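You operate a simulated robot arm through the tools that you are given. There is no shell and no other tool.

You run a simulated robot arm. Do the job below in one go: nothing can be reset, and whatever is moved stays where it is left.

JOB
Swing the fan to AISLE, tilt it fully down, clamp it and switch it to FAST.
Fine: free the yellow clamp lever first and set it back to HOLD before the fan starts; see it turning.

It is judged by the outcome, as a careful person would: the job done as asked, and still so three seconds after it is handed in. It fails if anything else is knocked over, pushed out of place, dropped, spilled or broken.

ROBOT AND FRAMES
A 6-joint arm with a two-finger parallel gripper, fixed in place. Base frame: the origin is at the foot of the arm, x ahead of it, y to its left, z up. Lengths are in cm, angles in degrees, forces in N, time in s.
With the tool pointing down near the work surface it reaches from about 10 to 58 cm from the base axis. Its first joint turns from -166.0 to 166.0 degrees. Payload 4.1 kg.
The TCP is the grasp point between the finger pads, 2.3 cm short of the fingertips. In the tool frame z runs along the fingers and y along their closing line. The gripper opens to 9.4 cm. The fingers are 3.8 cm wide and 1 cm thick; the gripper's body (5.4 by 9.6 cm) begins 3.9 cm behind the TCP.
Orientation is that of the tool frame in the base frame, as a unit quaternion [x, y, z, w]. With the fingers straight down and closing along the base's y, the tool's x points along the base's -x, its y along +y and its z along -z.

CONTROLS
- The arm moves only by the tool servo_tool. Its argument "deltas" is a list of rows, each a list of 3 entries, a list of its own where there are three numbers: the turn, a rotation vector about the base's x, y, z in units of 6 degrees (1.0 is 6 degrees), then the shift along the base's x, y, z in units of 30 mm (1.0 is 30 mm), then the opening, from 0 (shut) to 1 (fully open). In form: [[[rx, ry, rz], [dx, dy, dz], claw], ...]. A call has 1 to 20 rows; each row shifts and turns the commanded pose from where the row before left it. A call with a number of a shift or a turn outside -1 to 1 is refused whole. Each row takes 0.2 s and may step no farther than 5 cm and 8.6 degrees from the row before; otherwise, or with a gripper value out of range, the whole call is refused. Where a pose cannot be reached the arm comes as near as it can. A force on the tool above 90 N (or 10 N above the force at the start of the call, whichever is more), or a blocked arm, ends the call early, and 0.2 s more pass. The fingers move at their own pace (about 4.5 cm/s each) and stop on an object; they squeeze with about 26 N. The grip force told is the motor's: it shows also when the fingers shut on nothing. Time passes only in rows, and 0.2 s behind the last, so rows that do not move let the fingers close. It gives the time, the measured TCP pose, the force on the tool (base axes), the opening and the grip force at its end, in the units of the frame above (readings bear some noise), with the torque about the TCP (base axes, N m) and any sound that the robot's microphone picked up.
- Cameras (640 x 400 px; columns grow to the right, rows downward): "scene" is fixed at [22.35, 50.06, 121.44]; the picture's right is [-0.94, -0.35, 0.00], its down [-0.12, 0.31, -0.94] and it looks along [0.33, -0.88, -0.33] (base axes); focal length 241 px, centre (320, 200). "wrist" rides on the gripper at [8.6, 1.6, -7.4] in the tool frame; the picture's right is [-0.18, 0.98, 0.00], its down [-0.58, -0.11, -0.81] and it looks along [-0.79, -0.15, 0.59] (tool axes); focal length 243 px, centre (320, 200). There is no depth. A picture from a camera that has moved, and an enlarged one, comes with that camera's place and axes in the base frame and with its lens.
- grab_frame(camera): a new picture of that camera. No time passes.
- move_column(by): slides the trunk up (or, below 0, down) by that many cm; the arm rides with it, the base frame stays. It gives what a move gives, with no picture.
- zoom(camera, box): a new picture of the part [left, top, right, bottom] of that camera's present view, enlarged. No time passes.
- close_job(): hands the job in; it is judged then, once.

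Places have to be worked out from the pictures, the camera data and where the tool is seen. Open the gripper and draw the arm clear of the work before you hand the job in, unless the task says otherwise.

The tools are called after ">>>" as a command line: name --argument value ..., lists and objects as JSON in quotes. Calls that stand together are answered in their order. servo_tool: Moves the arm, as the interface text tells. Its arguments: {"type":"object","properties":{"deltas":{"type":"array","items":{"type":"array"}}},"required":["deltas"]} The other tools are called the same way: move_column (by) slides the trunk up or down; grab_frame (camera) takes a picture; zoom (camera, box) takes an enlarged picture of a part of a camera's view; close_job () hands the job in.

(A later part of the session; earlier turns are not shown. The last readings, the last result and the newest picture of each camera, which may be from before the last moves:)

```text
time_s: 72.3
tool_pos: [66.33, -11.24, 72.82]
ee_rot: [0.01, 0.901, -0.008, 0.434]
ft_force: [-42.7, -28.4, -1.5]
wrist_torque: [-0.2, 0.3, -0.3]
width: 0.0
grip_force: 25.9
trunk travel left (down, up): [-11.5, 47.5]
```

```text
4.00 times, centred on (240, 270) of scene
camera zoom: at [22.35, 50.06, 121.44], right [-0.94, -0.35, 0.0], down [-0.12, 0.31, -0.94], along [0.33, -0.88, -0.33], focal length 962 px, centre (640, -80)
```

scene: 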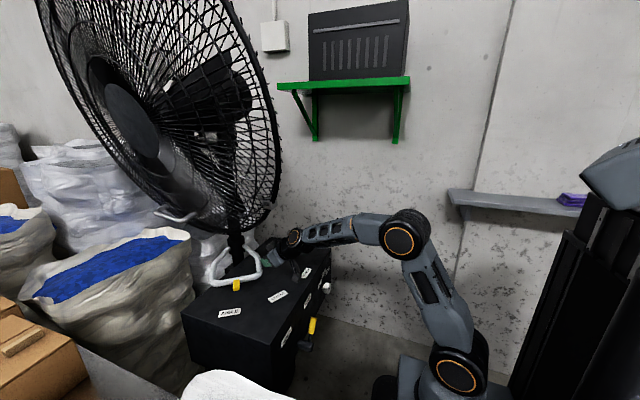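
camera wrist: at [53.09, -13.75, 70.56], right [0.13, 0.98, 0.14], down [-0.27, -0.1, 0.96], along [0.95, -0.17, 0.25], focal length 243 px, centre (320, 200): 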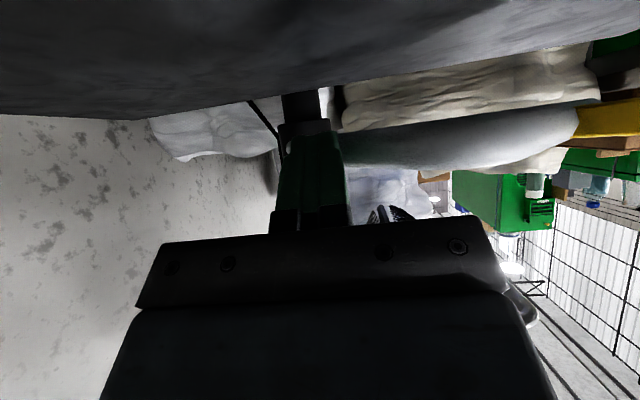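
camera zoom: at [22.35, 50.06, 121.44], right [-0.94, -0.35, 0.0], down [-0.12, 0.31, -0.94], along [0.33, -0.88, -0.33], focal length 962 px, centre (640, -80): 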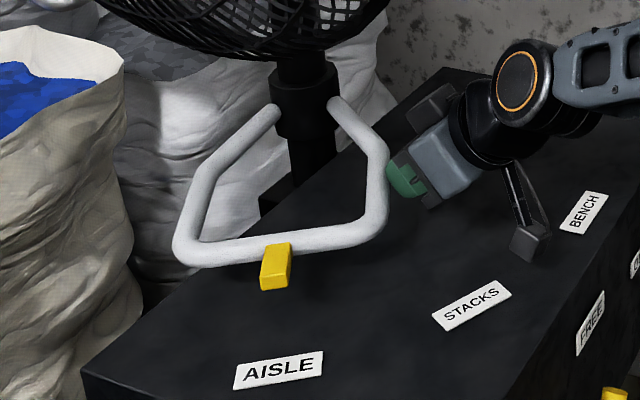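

The force jumped to about 51 N with no further motion, so AISLE is the pan stop and the pointer is there. I'll back out the way I came, staying under the cage.

>>> servo_tool --deltas '[[[0, 0, 0], [-0.15, -0.12, 0], 0], [[0, 0, 0], [-0.4, -0.4, 0], 0], [[0, 0, 0], [-0.6, -0.5, 0], 0], [[0, 0, 0], [-1, -0.1, 0], 0], [[0, 0, 0], [-1, -0.1, 0], 0], [[0, 0, 0], [-1, 0, 0], 0], [[0, 0, 0], [-1, 0, 0], 0], [[0, 0, 0], [-1, 0, 0], 0], [[0, 0, 0], [-1, 0, 0], 0], [[0, 0, 0], [0, 0, 0], 0]]'

>>> grab_frame --camera "wrist"

>>> grab_frame --camera "scene"

>>> zoom --camera "scene" --box '[190, 220, 290, 320]'

```text
time_s: 74.5
tool_pos: [45.03, -14.37, 72.61]
ee_rot: [0.008, 0.901, -0.009, 0.433]
ft_force: [0.4, 0.5, 0.4]
wrist_torque: [0.03, -0.02, 0.0]
width: 0.0
grip_force: 26.4
trunk travel left (down, up): [-11.5, 47.5]
```

```text
taken
camera wrist: at [33.73, -12.58, 70.38], right [0.14, 0.98, 0.14], down [-0.27, -0.1, 0.96], along [0.95, -0.17, 0.25], focal length 243 px, centre (320, 200)
```

wrist: 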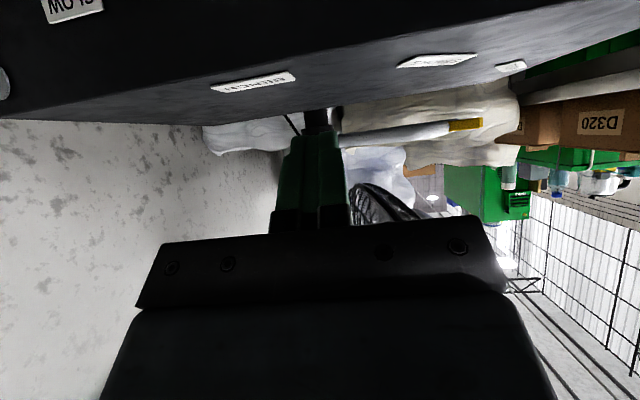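

```text
taken
```

scene: 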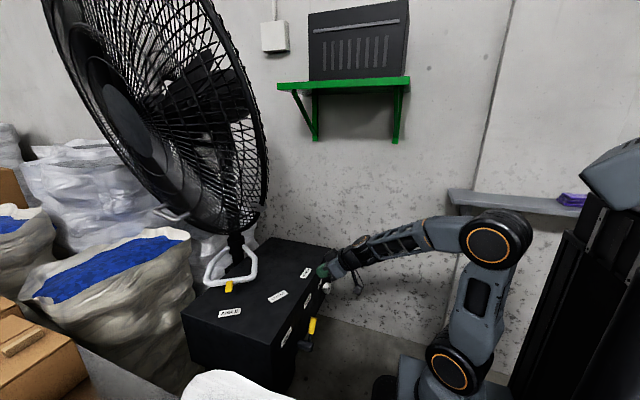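

```text
4.00 times, centred on (240, 270) of scene
camera zoom: at [22.35, 50.06, 121.44], right [-0.94, -0.35, 0.0], down [-0.12, 0.31, -0.94], along [0.33, -0.88, -0.33], focal length 962 px, centre (640, -80)
```

zoom: 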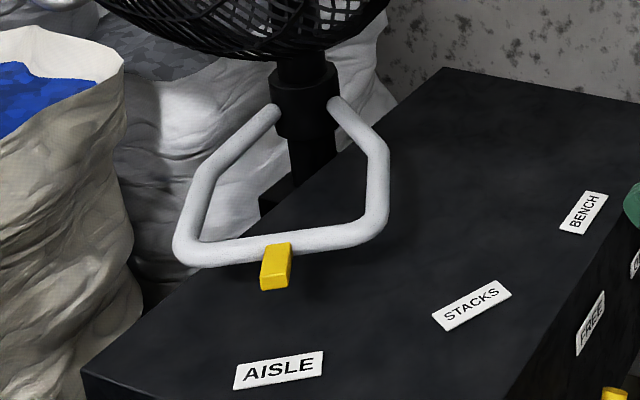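

Pan stays on AISLE after I withdrew, and the bar's place in the picture matches the tilted-down pose. Next I'll turn the tool straight down in front of the face, between the knob and the lever, to set the clamp to HOLD.

>>> servo_tool --deltas '[[[0, 1, 0], [-0.1, 0, -0.3], 0], [[0, 1, 0], [-0.1, 0, -0.45], 0], [[0, 1, 0], [-0.1, 0, -0.45], 0], [[0, 1, 0], [-0.1, 0, -0.45], 0], [[0, 1, 0], [0, 0, -0.45], 0], [[0, 1, 0], [0, 0, -0.45], 0], [[0, 1, 0], [0, 0, -0.45], 0], [[0, 1, 0], [0, 0, -0.45], 0], [[0, 0.55, 0], [0, 0, -0.2], 0], [[0, 0, 0], [0, 0, 0], 0]]'

>>> grab_frame --camera "wrist"

>>> grab_frame --camera "scene"

```text
time_s: 76.7
tool_pos: [43.87, -14.45, 61.85]
ee_rot: [0.003, 1.0, -0.011, 0.0]
ft_force: [0.1, 0.2, 0.9]
wrist_torque: [-0.01, 0.0, 0.03]
width: 0.02
grip_force: 25.9
trunk travel left (down, up): [-11.5, 47.5]
```

```text
taken
camera wrist: at [35.22, -12.6, 69.22], right [0.19, 0.98, -0.02], down [0.58, -0.1, 0.81], along [0.79, -0.17, -0.59], focal length 243 px, centre (320, 200)
```

wrist: 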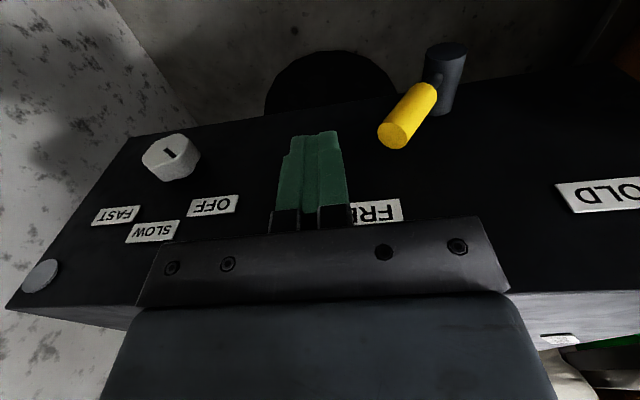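

```text
taken
```

scene: 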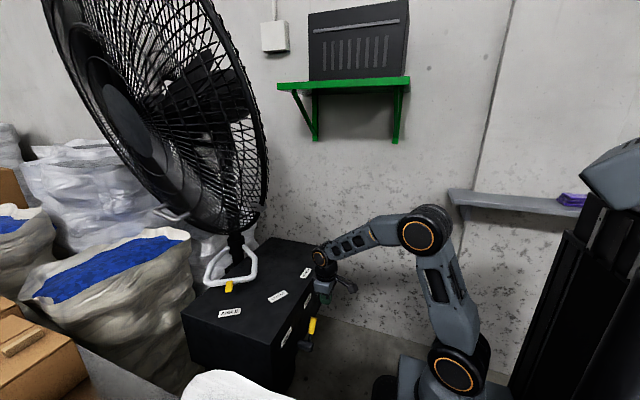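

The lever tip at FREE shows where expected, about (46.9,-10,55.5), with my fingers on its -y side. I'll go down to z≈55, forward to x≈45.6, then sweep toward +y to HOLD.

>>> servo_tool --deltas '[[[0, 0, 0], [0, 0, -0.76], 0], [[0, 0, 0], [0, 0, -0.76], 0], [[0, 0, 0], [0, 0, -0.76], 0], [[0, 0, 0], [0.29, 0, 0], 0], [[0, 0, 0], [0.29, 0, 0], 0], [[0, 0, 0], [0, 0.4, 0], 0], [[0, 0, 0], [0, 0.4, 0], 0], [[0, 0, 0], [0, 0.4, 0], 0], [[0, 0, 0], [0, 0.4, 0], 0], [[0, 0, 0], [0, 0.4, 0], 0], [[0, 0, 0], [0, 0.4, 0], 0]]'

>>> grab_frame --camera "wrist"

```text
time_s: 79.1
tool_pos: [45.7, -7.26, 54.91]
ee_rot: [0.003, 1.0, -0.01, 0.001]
ft_force: [0.4, -0.8, 0.3]
wrist_torque: [0.01, 0.0, 0.0]
width: 0.0
grip_force: 25.8
trunk travel left (down, up): [-11.5, 47.5]
```

```text
taken
camera wrist: at [36.94, -5.32, 62.29], right [0.19, 0.98, -0.02], down [0.58, -0.09, 0.81], along [0.79, -0.17, -0.59], focal length 243 px, centre (320, 200)
```

wrist: 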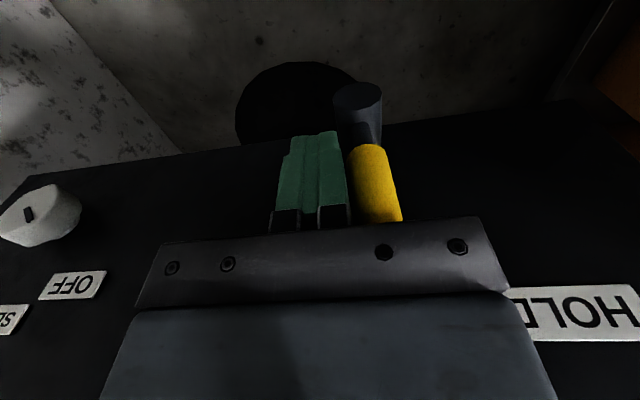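

The lever is past upright. I'll keep pushing it in small steps to its HOLD stop.

>>> servo_tool --deltas '[[[0, 0, 0], [0, 0.35, 0], 0], [[0, 0, 0], [0, 0.35, 0], 0], [[0, 0, 0], [0, 0.25, 0], 0], [[0, 0, 0], [0, 0.1, 0], 0], [[0, 0, 0], [0, 0.07, 0], 0]]'

>>> grab_frame --camera "wrist"

```text
time_s: 80.3
tool_pos: [45.71, -4.29, 54.87]
ee_rot: [0.004, 1.0, -0.012, 0.001]
ft_force: [-3.7, -40.4, -1.8]
wrist_torque: [-0.87, 0.09, -0.42]
width: 0.0
grip_force: 26.0
trunk travel left (down, up): [-11.5, 47.5]
```

```text
taken
camera wrist: at [36.99, -2.38, 62.31], right [0.19, 0.98, -0.02], down [0.58, -0.1, 0.81], along [0.79, -0.17, -0.59], focal length 243 px, centre (320, 200)
```

wrist: 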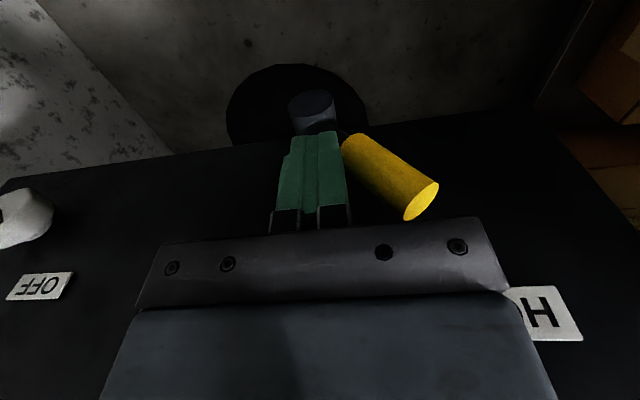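

The lever leans to HOLD with 40 N against it, right at the stop. One last touch, then I'll back off and rise to check.

>>> servo_tool --deltas '[[[0, 0, 0], [0, 0.06, 0], 0], [[0, 0, 0], [0, -0.3, 0], 0], [[0, 0, 0], [0, -0.5, 0], 0], [[0, 0, 0], [-0.7, -0.6, 0], 0], [[0, 0, 0], [-0.8, -0.6, 0], 0], [[0, 0, 0], [-0.2, -0.5, 0.6], 0], [[0, 0, 0], [0, -0.6, 0.8], 0], [[0, 0, 0], [0, 0, 0.6], 0], [[0, 0, 0], [0, 0, 0], 0]]'

>>> grab_frame --camera "wrist"

>>> zoom --camera "scene" --box '[180, 200, 360, 380]'

```text
time_s: 82.3
tool_pos: [40.36, -13.1, 60.93]
ee_rot: [0.003, 1.0, -0.011, 0.0]
ft_force: [0.7, 0.2, 0.4]
wrist_torque: [0.0, -0.01, 0.01]
width: 0.04
grip_force: 25.7
trunk travel left (down, up): [-11.5, 47.5]
```

```text
taken
camera wrist: at [31.71, -11.16, 68.31], right [0.19, 0.98, -0.02], down [0.58, -0.1, 0.81], along [0.79, -0.17, -0.59], focal length 243 px, centre (320, 200)
```

wrist: 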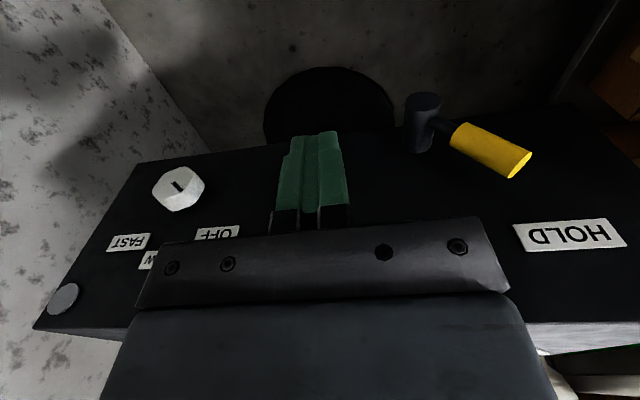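

```text
2.22 times, centred on (270, 290) of scene
camera zoom: at [22.35, 50.06, 121.44], right [-0.94, -0.35, 0.0], down [-0.12, 0.31, -0.94], along [0.33, -0.88, -0.33], focal length 535 px, centre (431, 0)
```

zoom: 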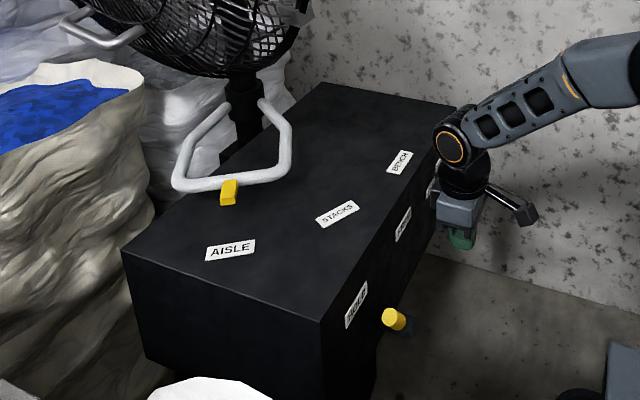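

The clamp is back at HOLD. For the knob I need the tool level along +x to grip and twist it, so I'll move over in front of it and pitch up, staying at x≈41.

>>> servo_tool --deltas '[[[0, 0, 0], [0.05, -0.95, 0], 0.4], [[0, 0, 0], [0.05, -0.95, 0], 0.7], [[0, 0, 0], [0.05, -0.95, 0], 0.8], [[0, 0, 0], [0.05, -0.95, 0], 0.8], [[0, 0, 0], [0, -0.95, 0], 0.8], [[0, 0, 0], [0, -0.9, 0], 0.8], [[0, 0, 0], [0, 0, 0], 0.8]]'

>>> servo_tool --deltas '[[[0, -1, 0], [0, 0, 0], 0.8], [[0, -1, 0], [0, 0, 0], 0.8], [[0, -1, 0], [0, 0, 0], 0.8], [[0, -1, 0], [0, 0, 0], 0.8], [[0, -1, 0], [0, 0, 0], 0.8], [[0, -1, 0], [0, 0, -0.15], 0.8], [[0, -1, 0], [0, 0, -0.15], 0.8], [[0, -1, 0], [0, 0, -0.15], 0.8], [[0, -1, 0], [0, 0, -0.15], 0.8], [[0, -1, 0], [0, 0, -0.15], 0.8]]'

>>> grab_frame --camera "wrist"

>>> grab_frame --camera "scene"

```text
time_s: 83.9
tool_pos: [41.24, -30.13, 60.82]
ee_rot: [0.004, 1.0, -0.011, 0.001]
ft_force: [-0.1, 0.7, 0.4]
wrist_torque: [-0.01, 0.0, 0.0]
width: 7.53
grip_force: 0.0
trunk travel left (down, up): [-11.5, 47.5]
```

```text
time_s: 86.1
tool_pos: [41.03, -30.09, 58.82]
ee_rot: [0.008, 0.865, -0.009, 0.501]
ft_force: [-0.6, -0.5, 0.0]
wrist_torque: [0.0, -0.03, -0.01]
width: 7.53
grip_force: 0.2
trunk travel left (down, up): [-11.5, 47.5]
```

```text
taken
camera wrist: at [30.3, -28.13, 54.91], right [0.11, 0.98, 0.15], down [-0.41, -0.09, 0.91], along [0.9, -0.17, 0.39], focal length 243 px, centre (320, 200)
```

wrist: 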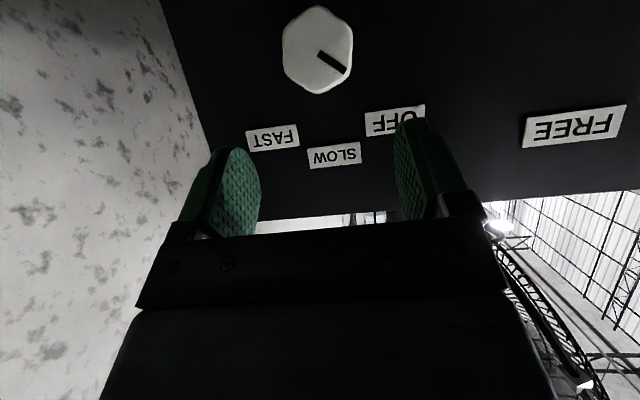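

```text
taken
```

scene: 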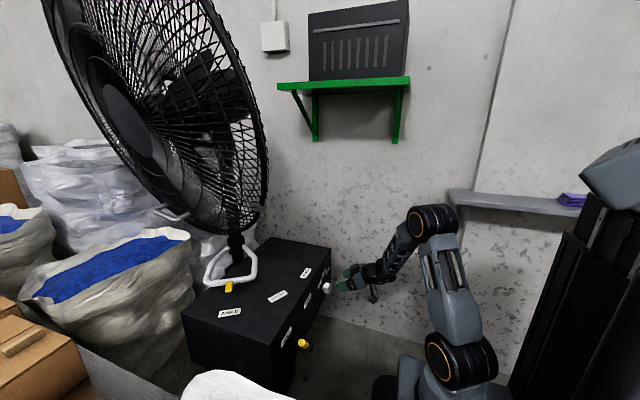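

The knob is hexagonal with its mark toward OFF, centred near y=-29.95, z=52.35, and its flats face sideways and at ±60°. I'll level the tool in line with it, standing off at x≈41.

>>> servo_tool --deltas '[[[0, -1, 0], [0, 0, -0.43], 0.8], [[0, -1, 0], [0, 0, -0.43], 0.8], [[0, -1, 0], [0, 0, -0.43], 0.8], [[0, -1, 0], [0, 0, -0.43], 0.8], [[0, -1, 0], [0, 0.01, -0.43], 0.8], [[0, 0, 0], [0, 0, 0], 0.8]]'

>>> grab_frame --camera "wrist"

```text
time_s: 87.5
tool_pos: [41.33, -30.5, 52.5]
ee_rot: [0.011, 0.706, -0.004, 0.708]
ft_force: [0.4, 0.5, 0.3]
wrist_torque: [-0.02, -0.01, 0.0]
width: 7.52
grip_force: 0.1
out of reach, approached as far as the arm can: row 5
trunk travel left (down, up): [-11.5, 47.5]
```

```text
taken
camera wrist: at [33.89, -28.51, 43.93], right [0.02, 0.98, 0.19], down [-0.81, -0.1, 0.58], along [0.59, -0.17, 0.79], focal length 243 px, centre (320, 200)
```

wrist: 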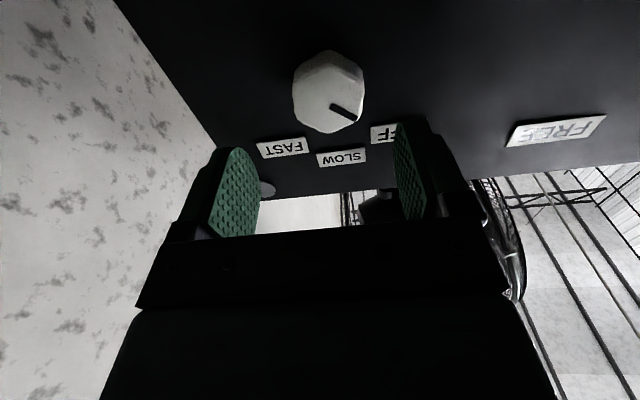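

The tool is level but close to a joint limit here. I'll rise 9 cm and drop the trunk 9 cm, which puts the shoulder nearer the knob's height and eases the wrist.

>>> servo_tool --deltas '[[[0, 0, 0], [0.1, 0.1, 0.75], 0.8], [[0, 0, 0], [0, 0, 0.75], 0.8], [[0, 0, 0], [0, 0, 0.75], 0.8], [[0, 0, 0], [0, 0, 0.75], 0.8], [[0, 0, 0], [0, 0, 0], 0.8]]'

>>> move_column --by -9

>>> grab_frame --camera "wrist"

>>> grab_frame --camera "scene"

```text
time_s: 88.7
tool_pos: [41.6, -30.12, 61.49]
ee_rot: [0.01, 0.707, -0.006, 0.707]
ft_force: [0.0, 0.0, 0.0]
wrist_torque: [0.03, 0.01, -0.03]
width: 7.54
grip_force: 0.1
trunk travel left (down, up): [-11.5, 47.5]
```

```text
time_s: 89.9
tool_pos: [41.58, -30.1, 52.52]
ee_rot: [0.011, 0.706, -0.005, 0.708]
ft_force: [0.1, -1.0, -0.1]
wrist_torque: [0.0, 0.01, -0.02]
width: 7.52
grip_force: 0.2
trunk travel left (down, up): [-2.5, 56.5]
```

```text
taken
camera wrist: at [34.12, -28.22, 43.86], right [0.02, 0.98, 0.19], down [-0.81, -0.09, 0.58], along [0.59, -0.17, 0.79], focal length 243 px, centre (320, 200)
```

wrist: 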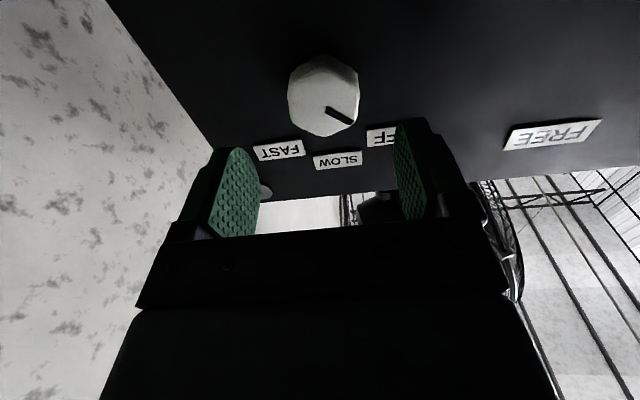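

```text
taken
```

scene: 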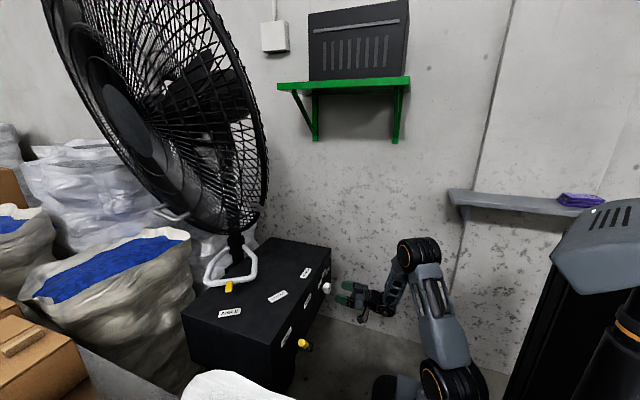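

Level and steady at (41.6,-30.1,52.5) with no reach warning. I'll roll the tool by -60° in stages here, clear of the knob, so that I can twist +90° later.

>>> servo_tool --deltas '[[[-1, 0, 0], [0, 0, 0], 0.8], [[-1, 0, 0], [0, 0, 0], 0.8], [[-1, 0, 0], [0, 0, 0], 0.8], [[-1, 0, 0], [0, 0, 0], 0.8], [[-1, 0, 0], [0, 0, 0], 0.8]]'

```text
time_s: 91.1
tool_pos: [43.06, -37.67, 62.27]
ee_rot: [-0.173, 0.683, -0.183, 0.685]
ft_force: [0.1, -0.8, 0.3]
wrist_torque: [-0.01, 0.01, -0.03]
width: 7.51
grip_force: 0.1
out of reach, approached as far as the arm can: row 2, 3, 4, 5
trunk travel left (down, up): [-2.5, 56.5]
```

Negative roll runs into a joint limit (the tool drifted to (43,-37.7,62.3), touching nothing). I'll undo it, return to the stand-off, and test the positive roll instead.

>>> servo_tool --deltas '[[[1, 0, 0], [-0.1, 0.5, -0.65], 0.8], [[1, 0, 0], [-0.1, 0.5, -0.65], 0.8], [[1, 0, 0], [-0.1, 0.5, -0.65], 0.8], [[1, 0, 0], [-0.1, 0.5, -0.65], 0.8], [[0.8, 0, 0], [-0.1, 0.5, -0.65], 0.8], [[0, 0, 0], [0, 0, 0], 0.8]]'

>>> servo_tool --deltas '[[[1, 0, 0], [0, 0, 0], 0.8], [[1, 0, 0], [0, 0, 0], 0.8], [[1, 0, 0], [0, 0, 0], 0.8], [[1, 0, 0], [0, 0, 0], 0.8], [[1, 0, 0], [0, 0, 0], 0.8]]'

```text
time_s: 92.5
tool_pos: [41.42, -30.03, 52.4]
ee_rot: [0.003, 0.706, -0.014, 0.708]
ft_force: [-0.7, 0.3, 0.3]
wrist_torque: [0.01, -0.02, -0.02]
width: 7.54
grip_force: 0.0
trunk travel left (down, up): [-2.5, 56.5]
```

```text
time_s: 93.7
tool_pos: [41.56, -29.91, 52.43]
ee_rot: [0.187, 0.686, 0.171, 0.683]
ft_force: [-0.2, -0.8, 0.2]
wrist_torque: [0.01, 0.02, 0.03]
width: 7.53
grip_force: 0.0
trunk travel left (down, up): [-2.5, 56.5]
```

Positive roll works without drift (30° so far). I'll continue the test to +90°.

>>> servo_tool --deltas '[[[1, 0, 0], [0, 0, 0], 0.8], [[1, 0, 0], [0, 0, 0], 0.8], [[1, 0, 0], [0, 0, 0], 0.8], [[1, 0, 0], [0, 0, 0], 0.8], [[1, 0, 0], [0, 0, 0], 0.8], [[1, 0, 0], [0, 0, 0], 0.8], [[1, 0, 0], [0, 0, 0], 0.8], [[1, 0, 0], [0, 0, 0], 0.8], [[1, 0, 0], [0, 0, 0], 0.8], [[1, 0, 0], [0, 0, 0], 0.8]]'

>>> grab_frame --camera "wrist"

```text
time_s: 95.9
tool_pos: [41.4, -30.06, 52.49]
ee_rot: [0.503, 0.508, 0.491, 0.498]
ft_force: [0.6, 1.0, -0.2]
wrist_torque: [0.0, -0.03, 0.03]
width: 7.5
grip_force: 0.0
trunk travel left (down, up): [-2.5, 56.5]
```

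```text
taken
camera wrist: at [34.02, -21.28, 54.08], right [0.02, -0.17, 0.98], down [-0.81, -0.58, -0.08], along [0.59, -0.8, -0.15], focal length 243 px, centre (320, 200)
```

wrist: 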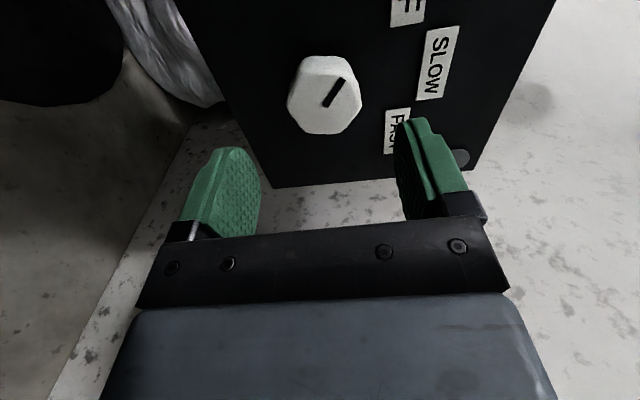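

+90° roll holds position exactly, so I'll return to 0°, where the jaws face the knob's flats, and advance to the knob.

>>> servo_tool --deltas '[[[-1, 0, 0], [0, 0, 0], 0.8], [[-1, 0, 0], [0, 0, 0], 0.8], [[-1, 0, 0], [0, 0, 0], 0.8], [[-1, 0, 0], [0, 0, 0], 0.8], [[-1, 0, 0], [0, 0, 0], 0.8], [[-1, 0, 0], [0, 0, 0], 0.8], [[-1, 0, 0], [0, 0, 0], 0.8], [[-1, 0, 0], [0, 0, 0], 0.8], [[-1, 0, 0], [0, 0, 0], 0.8], [[-1, 0, 0], [0, 0, 0], 0.8], [[-1, 0, 0], [0, 0, 0], 0.8], [[-1, 0, 0], [0, 0, 0], 0.8], [[-1, 0, 0], [0, 0, 0], 0.8], [[-1, 0, 0], [0, 0, 0], 0.8], [[-0.9, 0, 0], [0, 0, 0], 0.8], [[0, 0, 0], [0, 0, 0], 0.8]]'

>>> zoom --camera "wrist" --box '[230, 30, 440, 180]'

```text
time_s: 99.3
tool_pos: [41.47, -29.92, 52.49]
ee_rot: [0.005, 0.706, -0.009, 0.708]
ft_force: [0.3, -0.1, 0.4]
wrist_torque: [0.01, -0.01, -0.02]
width: 7.52
grip_force: 0.1
trunk travel left (down, up): [-2.5, 56.5]
```

```text
2.67 times, centred on (335, 105) of wrist
camera zoom: at [34.03, -28.27, 43.73], right [0.02, 0.98, 0.18], down [-0.81, -0.09, 0.58], along [0.59, -0.16, 0.79], focal length 647 px, centre (280, 453)
```

zoom: 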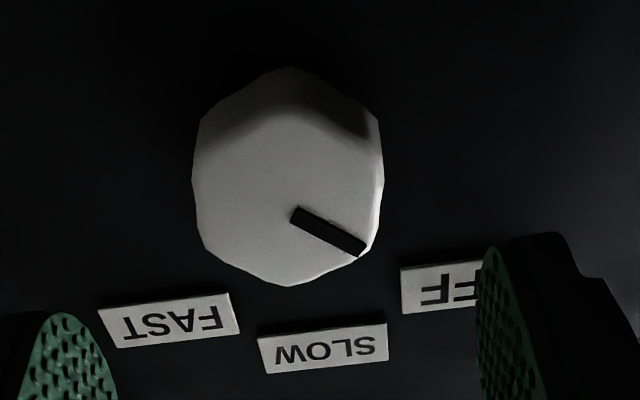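

Jaws straddle the knob symmetrically. I'll advance 5.4 cm so the pads cover it, then close.

>>> servo_tool --deltas '[[[0, 0, 0], [0.36, 0, 0], 0.8], [[0, 0, 0], [0.36, 0, 0], 0.8], [[0, 0, 0], [0.36, 0, 0], 0.8], [[0, 0, 0], [0.36, 0, -0.02], 0.8], [[0, 0, 0], [0.36, 0, -0.03], 0.8], [[0, 0, 0], [0, 0, 0], 0.8]]'

>>> grab_frame --camera "wrist"

>>> zoom --camera "scene" --box '[270, 240, 390, 350]'

```text
time_s: 100.7
tool_pos: [46.8, -30.02, 52.31]
ee_rot: [0.006, 0.706, -0.01, 0.708]
ft_force: [0.4, -0.3, -0.5]
wrist_torque: [-0.01, 0.02, 0.03]
width: 7.52
grip_force: 0.1
trunk travel left (down, up): [-2.5, 56.5]
```

```text
taken
camera wrist: at [39.33, -28.31, 43.66], right [0.02, 0.98, 0.18], down [-0.81, -0.09, 0.58], along [0.59, -0.16, 0.79], focal length 243 px, centre (320, 200)
```

wrist: 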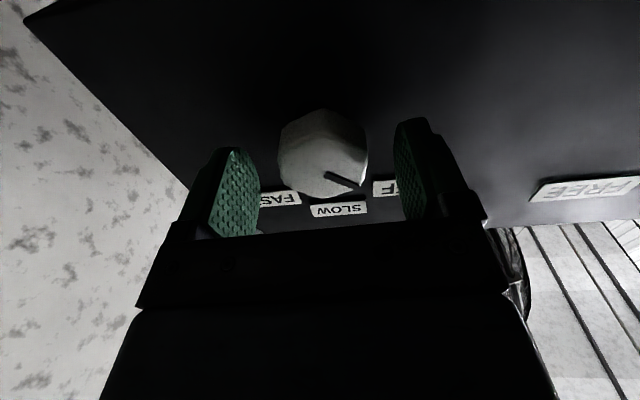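

```text
3.64 times, centred on (330, 295) of scene
camera zoom: at [22.35, 50.06, 121.44], right [-0.94, -0.35, 0.0], down [-0.12, 0.31, -0.94], along [0.33, -0.88, -0.33], focal length 875 px, centre (284, -146)
```

zoom: 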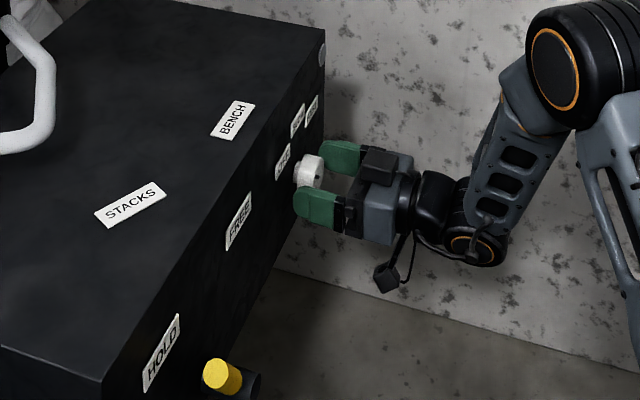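

The pads flank the knob nicely. I'll close on it.

>>> servo_tool --deltas '[[[0, 0, 0], [0, 0, 0], 0.3], [[0, 0, 0], [0, 0, 0], 0], [[0, 0, 0], [0, 0, 0], 0], [[0, 0, 0], [0, 0, 0], 0], [[0, 0, 0], [0, 0, 0], 0]]'

>>> grab_frame --camera "wrist"

```text
time_s: 101.9
tool_pos: [46.73, -29.99, 52.33]
ee_rot: [0.005, 0.706, -0.008, 0.708]
ft_force: [-4.2, 11.3, 0.4]
wrist_torque: [0.02, -0.18, 0.47]
width: 4.51
grip_force: 45.2
trunk travel left (down, up): [-2.5, 56.5]
```

```text
taken
camera wrist: at [39.32, -28.2, 43.66], right [0.02, 0.98, 0.18], down [-0.81, -0.09, 0.58], along [0.59, -0.16, 0.79], focal length 243 px, centre (320, 200)
```

wrist: 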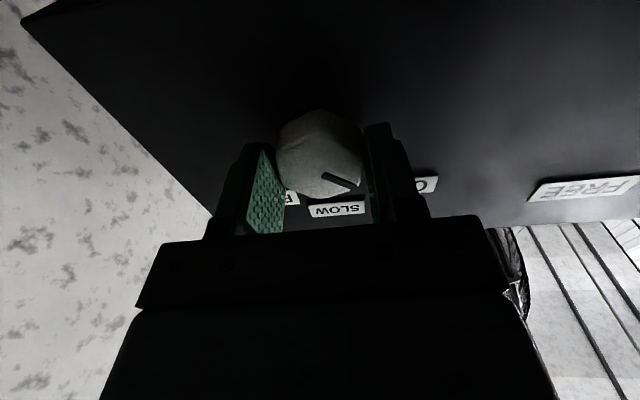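

Gripped firmly at 4.5 cm. I'll twist toward SLOW and FAST (positive about x), first 42°.

>>> servo_tool --deltas '[[[1, 0, 0], [0, 0.03, 0], 0], [[1, 0, 0], [0, 0, 0], 0], [[1, 0, 0], [0, 0, 0], 0], [[1, 0, 0], [0, 0, 0], 0], [[1, 0, 0], [0, 0, 0], 0], [[1, 0, 0], [0, 0, 0], 0], [[1, 0, 0], [0, 0, 0], 0]]'

>>> grab_frame --camera "wrist"

```text
time_s: 103.5
tool_pos: [46.85, -29.92, 52.42]
ee_rot: [0.26, 0.663, 0.247, 0.658]
ft_force: [-34.0, 23.5, 1.8]
wrist_torque: [0.01, -0.92, 0.48]
width: 4.51
grip_force: 44.5
trunk travel left (down, up): [-2.5, 56.5]
```

```text
taken
camera wrist: at [39.32, -22.72, 47.14], right [0.02, 0.61, 0.79], down [-0.81, -0.46, 0.37], along [0.59, -0.65, 0.48], focal length 243 px, centre (320, 200)
```

wrist: 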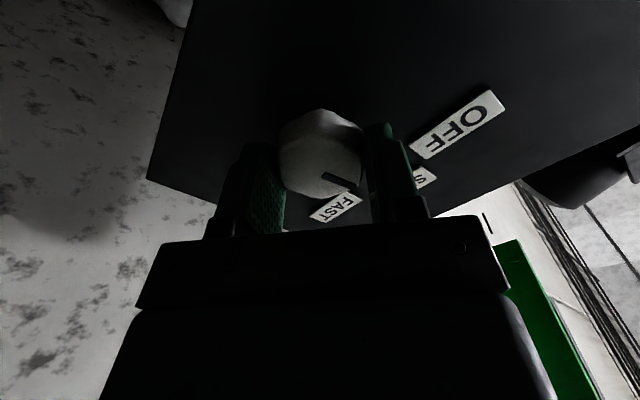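

The knob turns with the jaws, the mark now toward SLOW, but there's side load of about 34 N in -x and 24 N in +y. I'll relieve this slightly while twisting on.

>>> servo_tool --deltas '[[[0, 0, 0], [-0.06, 0.05, 0], 0], [[1, 0, 0], [0, 0, 0], 0], [[1, 0, 0], [0, 0, 0], 0], [[1, 0, 0], [0, 0, 0], 0]]'

>>> grab_frame --camera "wrist"

>>> grab_frame --camera "scene"

```text
time_s: 104.5
tool_pos: [46.77, -29.77, 52.35]
ee_rot: [0.358, 0.616, 0.346, 0.61]
ft_force: [11.6, 6.9, 6.1]
wrist_torque: [-0.05, 0.25, -0.32]
width: 4.53
grip_force: 44.3
trunk travel left (down, up): [-2.5, 56.5]
```

```text
taken
camera wrist: at [39.33, -21.41, 49.61], right [0.02, 0.34, 0.94], down [-0.81, -0.55, 0.21], along [0.59, -0.77, 0.26], focal length 243 px, centre (320, 200)
```

wrist: 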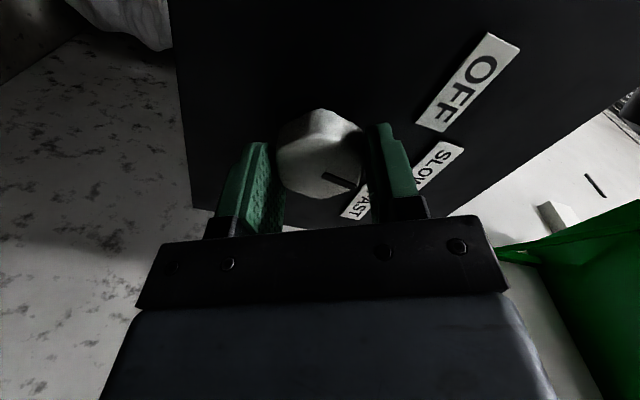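

```text
taken
```

scene: 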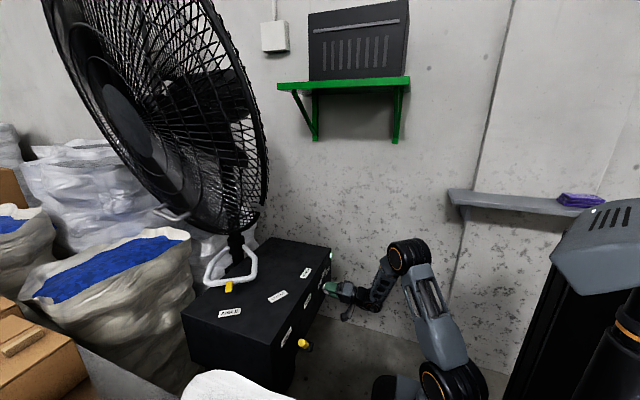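

A green indicator lamp has come on at the box corner, so the fan is running at SLOW. I'll twist the remaining 30° to FAST.

>>> servo_tool --deltas '[[[1, 0, 0], [0, 0, 0], 0], [[1, 0, 0], [0, 0, 0], 0], [[1, 0, 0], [0, 0, 0], 0], [[1, 0, 0], [0, 0, 0], 0], [[1, 0, 0], [0, 0, 0], 0], [[0, 0, 0], [0, 0, 0], 0]]'

>>> grab_frame --camera "wrist"

>>> grab_frame --camera "scene"

```text
time_s: 105.9
tool_pos: [46.74, -29.72, 52.56]
ee_rot: [0.504, 0.505, 0.493, 0.498]
ft_force: [23.8, -5.6, 23.7]
wrist_torque: [-0.03, -0.66, -1.01]
width: 4.51
grip_force: 45.4
trunk travel left (down, up): [-2.5, 56.5]
```

```text
taken
camera wrist: at [39.32, -21.1, 54.24], right [0.02, -0.18, 0.98], down [-0.81, -0.58, -0.09], along [0.59, -0.8, -0.15], focal length 243 px, centre (320, 200)
```

wrist: 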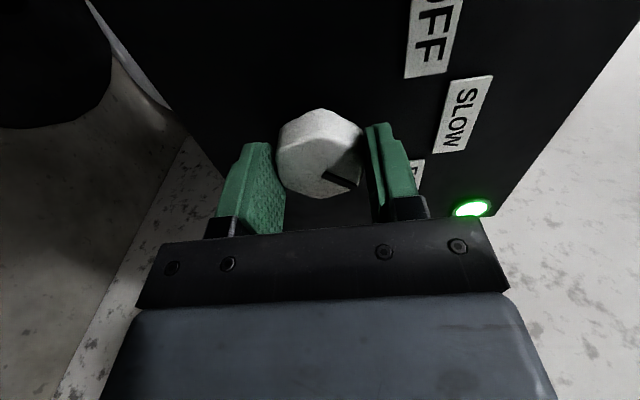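

```text
taken
```

scene: 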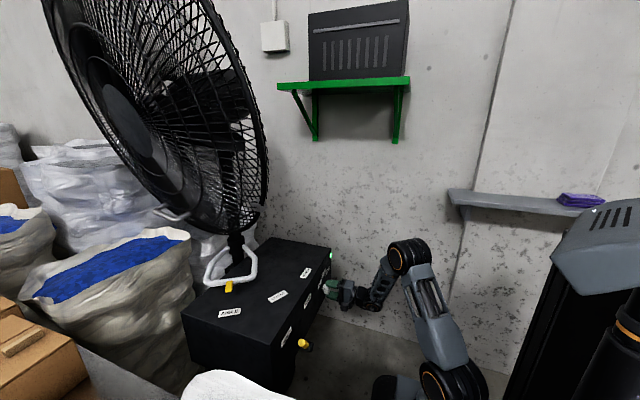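

Turned 90° with the mark fixed relative to the jaws, and the lamp is bright green. I'll open the jaws and back straight off to check where the mark rests.

>>> servo_tool --deltas '[[[0, 0, 0], [0, 0, 0], 0.8], [[0, 0, 0], [0, 0, 0], 0.8], [[0, 0, 0], [0, 0, 0], 0.8], [[0, 0, 0], [-0.4, 0, 0], 0.8], [[0, 0, 0], [-0.5, 0, 0], 0.8], [[0, 0, 0], [-0.6, 0, 0], 0.8], [[0, 0, 0], [-0.4, 0, 0], 0.8], [[0, 0, 0], [0, 0, 0], 0.8]]'

>>> grab_frame --camera "wrist"

>>> grab_frame --camera "scene"

```text
time_s: 107.7
tool_pos: [40.98, -29.82, 52.19]
ee_rot: [0.504, 0.506, 0.493, 0.497]
ft_force: [0.2, -0.3, 0.0]
wrist_torque: [0.02, -0.01, 0.04]
width: 7.5
grip_force: 0.0
trunk travel left (down, up): [-2.5, 56.5]
```

```text
taken
camera wrist: at [33.48, -21.11, 54.0], right [0.02, -0.18, 0.98], down [-0.81, -0.58, -0.09], along [0.59, -0.79, -0.16], focal length 243 px, centre (320, 200)
```

wrist: 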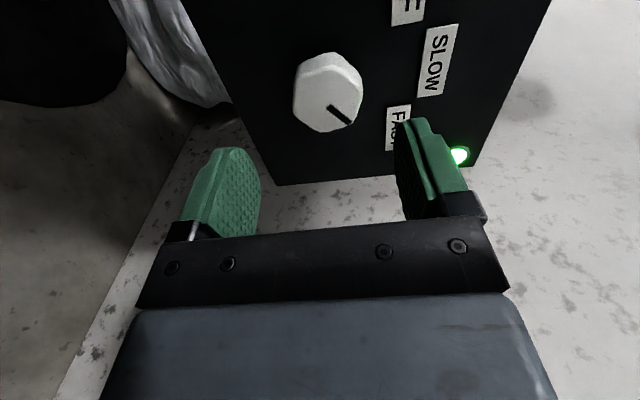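

```text
taken
```

scene: 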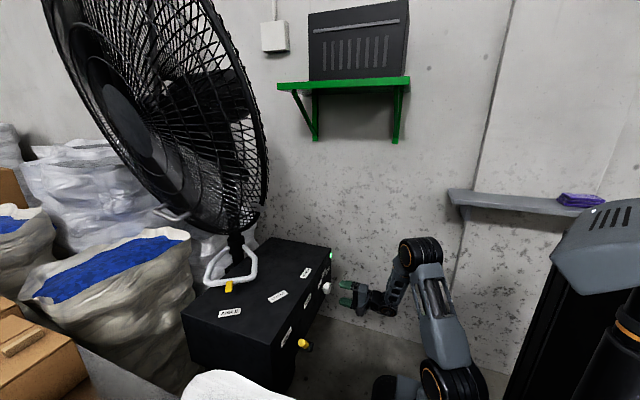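

The mark now points to FAST and the lamp is lit. I'll compare close views of the fan over time to see whether the blades turn, zooming on the knob as well.

>>> zoom --camera "scene" --box '[40, 0, 290, 240]'

>>> zoom --camera "wrist" --box '[270, 20, 480, 180]'

>>> servo_tool --deltas '[[[0, 0, 0], [-0.3, 0, 0], 0.8], [[0, 0, 0], [0, 0, 0], 0.8]]'

>>> zoom --camera "scene" --box '[40, 0, 290, 240]'

```text
1.67 times, centred on (165, 120) of scene
camera zoom: at [22.35, 50.06, 121.44], right [-0.94, -0.35, 0.0], down [-0.12, 0.31, -0.94], along [0.33, -0.88, -0.33], focal length 401 px, centre (578, 333)
```

zoom: 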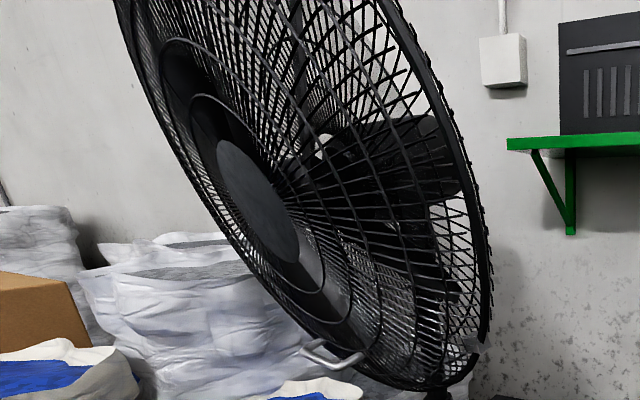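

```text
2.50 times, centred on (375, 100) of wrist
camera zoom: at [33.48, -21.11, 54.0], right [0.02, -0.18, 0.98], down [-0.81, -0.58, -0.09], along [0.59, -0.79, -0.16], focal length 606 px, centre (182, 450)
```

zoom: 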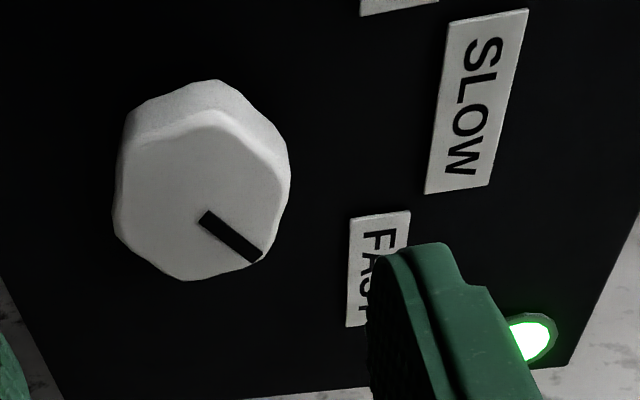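

```text
time_s: 108.3
tool_pos: [40.01, -29.77, 52.17]
ee_rot: [0.504, 0.505, 0.493, 0.497]
ft_force: [-0.4, 0.2, 0.3]
wrist_torque: [-0.02, 0.01, 0.02]
width: 7.53
grip_force: 0.2
trunk travel left (down, up): [-2.5, 56.5]
```

```text
1.67 times, centred on (165, 120) of scene
camera zoom: at [22.35, 50.06, 121.44], right [-0.94, -0.35, 0.0], down [-0.12, 0.31, -0.94], along [0.33, -0.88, -0.33], focal length 401 px, centre (578, 333)
```

zoom: 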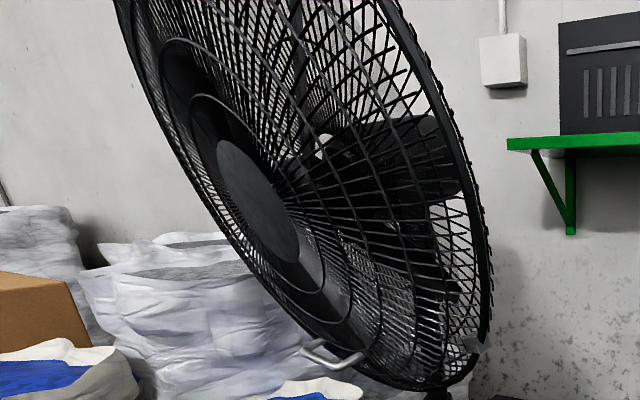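

The blades look the same in both views, which could be a stopped fan or a coincidence of timing. I'll zoom tighter and let different amounts of time pass.

>>> zoom --camera "scene" --box '[90, 20, 270, 230]'

>>> servo_tool --deltas '[[[0, 0, 0], [0, 0, 0], 0.8]]'

>>> zoom --camera "scene" --box '[90, 20, 270, 230]'

>>> servo_tool --deltas '[[[0, 0, 0], [0, 0, 0], 0.8], [[0, 0, 0], [0, 0, 0], 0.8], [[0, 0, 0], [0, 0, 0], 0.8], [[0, 0, 0], [0, 0, 0], 0.8]]'

>>> zoom --camera "scene" --box '[90, 20, 270, 230]'

```text
1.90 times, centred on (180, 125) of scene
camera zoom: at [22.35, 50.06, 121.44], right [-0.94, -0.35, 0.0], down [-0.12, 0.31, -0.94], along [0.33, -0.88, -0.33], focal length 458 px, centre (587, 343)
```

zoom: 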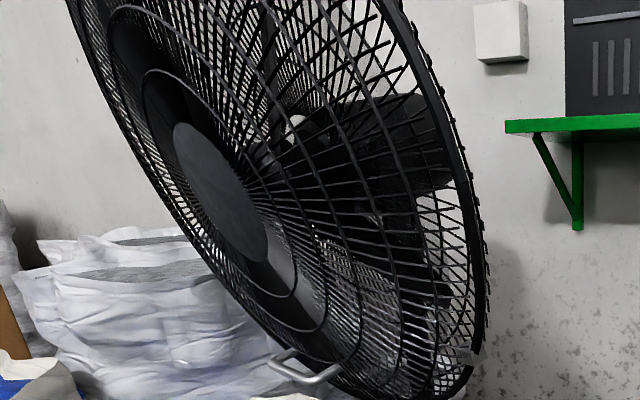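

```text
time_s: 108.7
tool_pos: [40.12, -29.8, 52.3]
ee_rot: [0.505, 0.506, 0.493, 0.496]
ft_force: [0.4, 0.6, -0.4]
wrist_torque: [-0.02, 0.03, -0.02]
width: 7.52
grip_force: 0.0
trunk travel left (down, up): [-2.5, 56.5]
```

```text
1.90 times, centred on (180, 125) of scene
camera zoom: at [22.35, 50.06, 121.44], right [-0.94, -0.35, 0.0], down [-0.12, 0.31, -0.94], along [0.33, -0.88, -0.33], focal length 458 px, centre (587, 343)
```

zoom: 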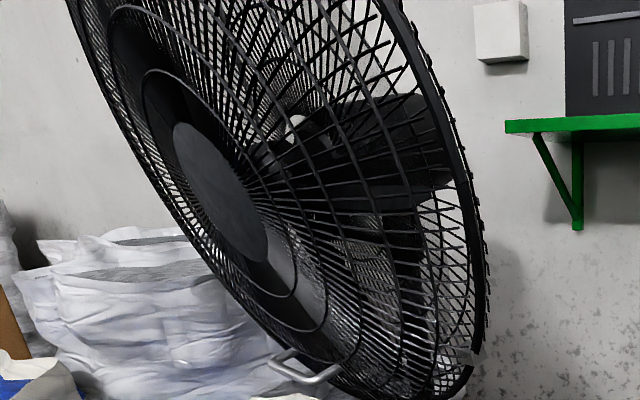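

```text
time_s: 109.7
tool_pos: [40.08, -29.82, 52.23]
ee_rot: [0.504, 0.506, 0.492, 0.497]
ft_force: [0.0, 0.2, -0.8]
wrist_torque: [0.01, 0.0, -0.02]
width: 7.53
grip_force: 0.0
trunk travel left (down, up): [-2.5, 56.5]
```

```text
1.90 times, centred on (180, 125) of scene
camera zoom: at [22.35, 50.06, 121.44], right [-0.94, -0.35, 0.0], down [-0.12, 0.31, -0.94], along [0.33, -0.88, -0.33], focal length 458 px, centre (587, 343)
```

zoom: 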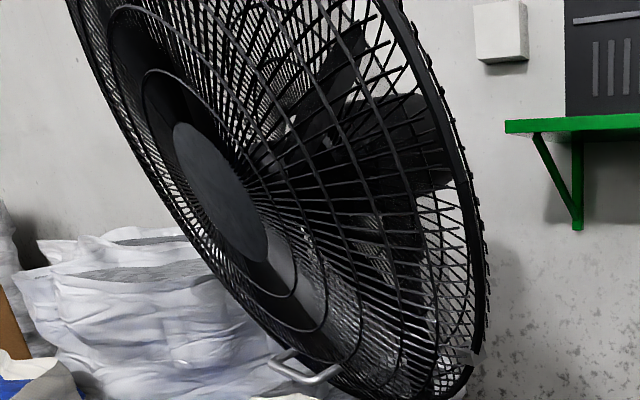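

Now the blade pattern differs between frames, so the fan is turning, and the mark measures about 45° toward FAST. I'll unroll the tool and withdraw from the box.

>>> servo_tool --deltas '[[[-1, 0, 0], [0, 0, 0], 1], [[-1, 0, 0], [0, 0, 0], 1], [[-1, 0, 0], [0, 0, 0], 1], [[-1, 0, 0], [0, 0, 0], 1], [[-1, 0, 0], [0, 0, 0], 1], [[-1, 0, 0], [0, 0, 0], 1], [[-1, 0, 0], [0, 0, 0], 1], [[-1, 0, 0], [0, 0, 0], 1], [[-1, 0, 0], [0, 0, 0], 1], [[-1, 0, 0], [0, 0, 0], 1], [[-1, 0, 0], [0, 0, 0], 1], [[-1, 0, 0], [0, 0, 0], 1], [[-1, 0, 0], [0, 0, 0], 1], [[-1, 0, 0], [0, 0, 0], 1], [[-0.8, 0, 0], [0, 0, 0], 1]]'

>>> servo_tool --deltas '[[[0, 1, 0], [0, 0.1, 0.2], 1], [[0, 1, 0], [0, 0.1, 0.3], 1], [[0, 1, 0], [0, 0.1, 0.3], 1], [[0, 1, 0], [0, 0.1, 0.4], 1], [[0, 1, 0], [-0.1, 0.1, 0.4], 1], [[0, 1, 0], [-0.2, 0.1, 0.4], 1], [[0, 1, 0], [-0.2, 0.1, 0.4], 1], [[0, 1, 0], [-0.3, 0.1, 0.4], 1], [[0, 1, 0], [-0.3, 0.1, 0.4], 1], [[0, 1, 0], [-0.3, 0.1, 0.4], 1], [[0, 1, 0], [-0.3, 0.1, 0.4], 1], [[0, 1, 0], [-0.3, 0.1, 0.4], 1], [[0, 1, 0], [-0.3, 0.1, 0.4], 1], [[0, 1, 0], [-0.3, 0.1, 0.4], 1], [[0, 1, 0], [-0.3, 0.1, 0.4], 1], [[0, 0, 0], [0, 0, 0], 1]]'

>>> grab_frame --camera "wrist"

>>> grab_frame --camera "scene"

```text
time_s: 112.9
tool_pos: [40.05, -29.83, 52.21]
ee_rot: [0.013, 0.706, -0.003, 0.708]
ft_force: [0.2, -0.1, 0.3]
wrist_torque: [0.01, 0.0, 0.03]
width: 9.41
grip_force: 0.1
trunk travel left (down, up): [-2.5, 56.5]
```

```text
time_s: 116.3
tool_pos: [31.54, -25.27, 68.98]
ee_rot: [0.009, 1.0, -0.01, 0.0]
ft_force: [0.4, 0.3, 0.0]
wrist_torque: [-0.02, -0.01, -0.03]
width: 9.44
grip_force: 0.0
trunk travel left (down, up): [-2.5, 56.5]
```

```text
taken
camera wrist: at [22.85, -23.32, 76.45], right [0.2, 0.98, -0.02], down [0.58, -0.1, 0.81], along [0.79, -0.17, -0.59], focal length 243 px, centre (320, 200)
```

wrist: 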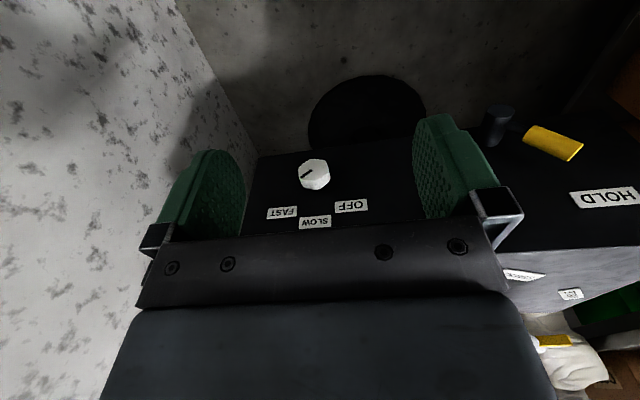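

```text
taken
```

scene: 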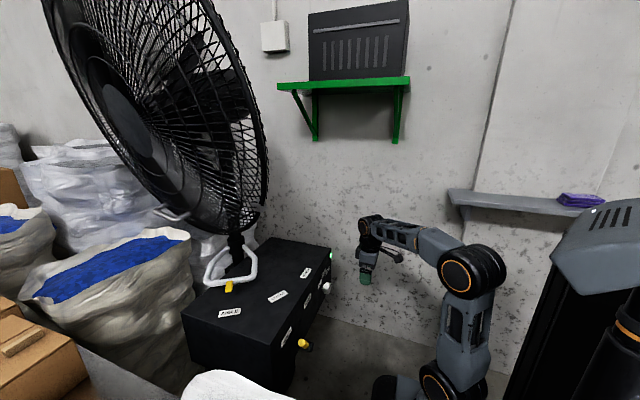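

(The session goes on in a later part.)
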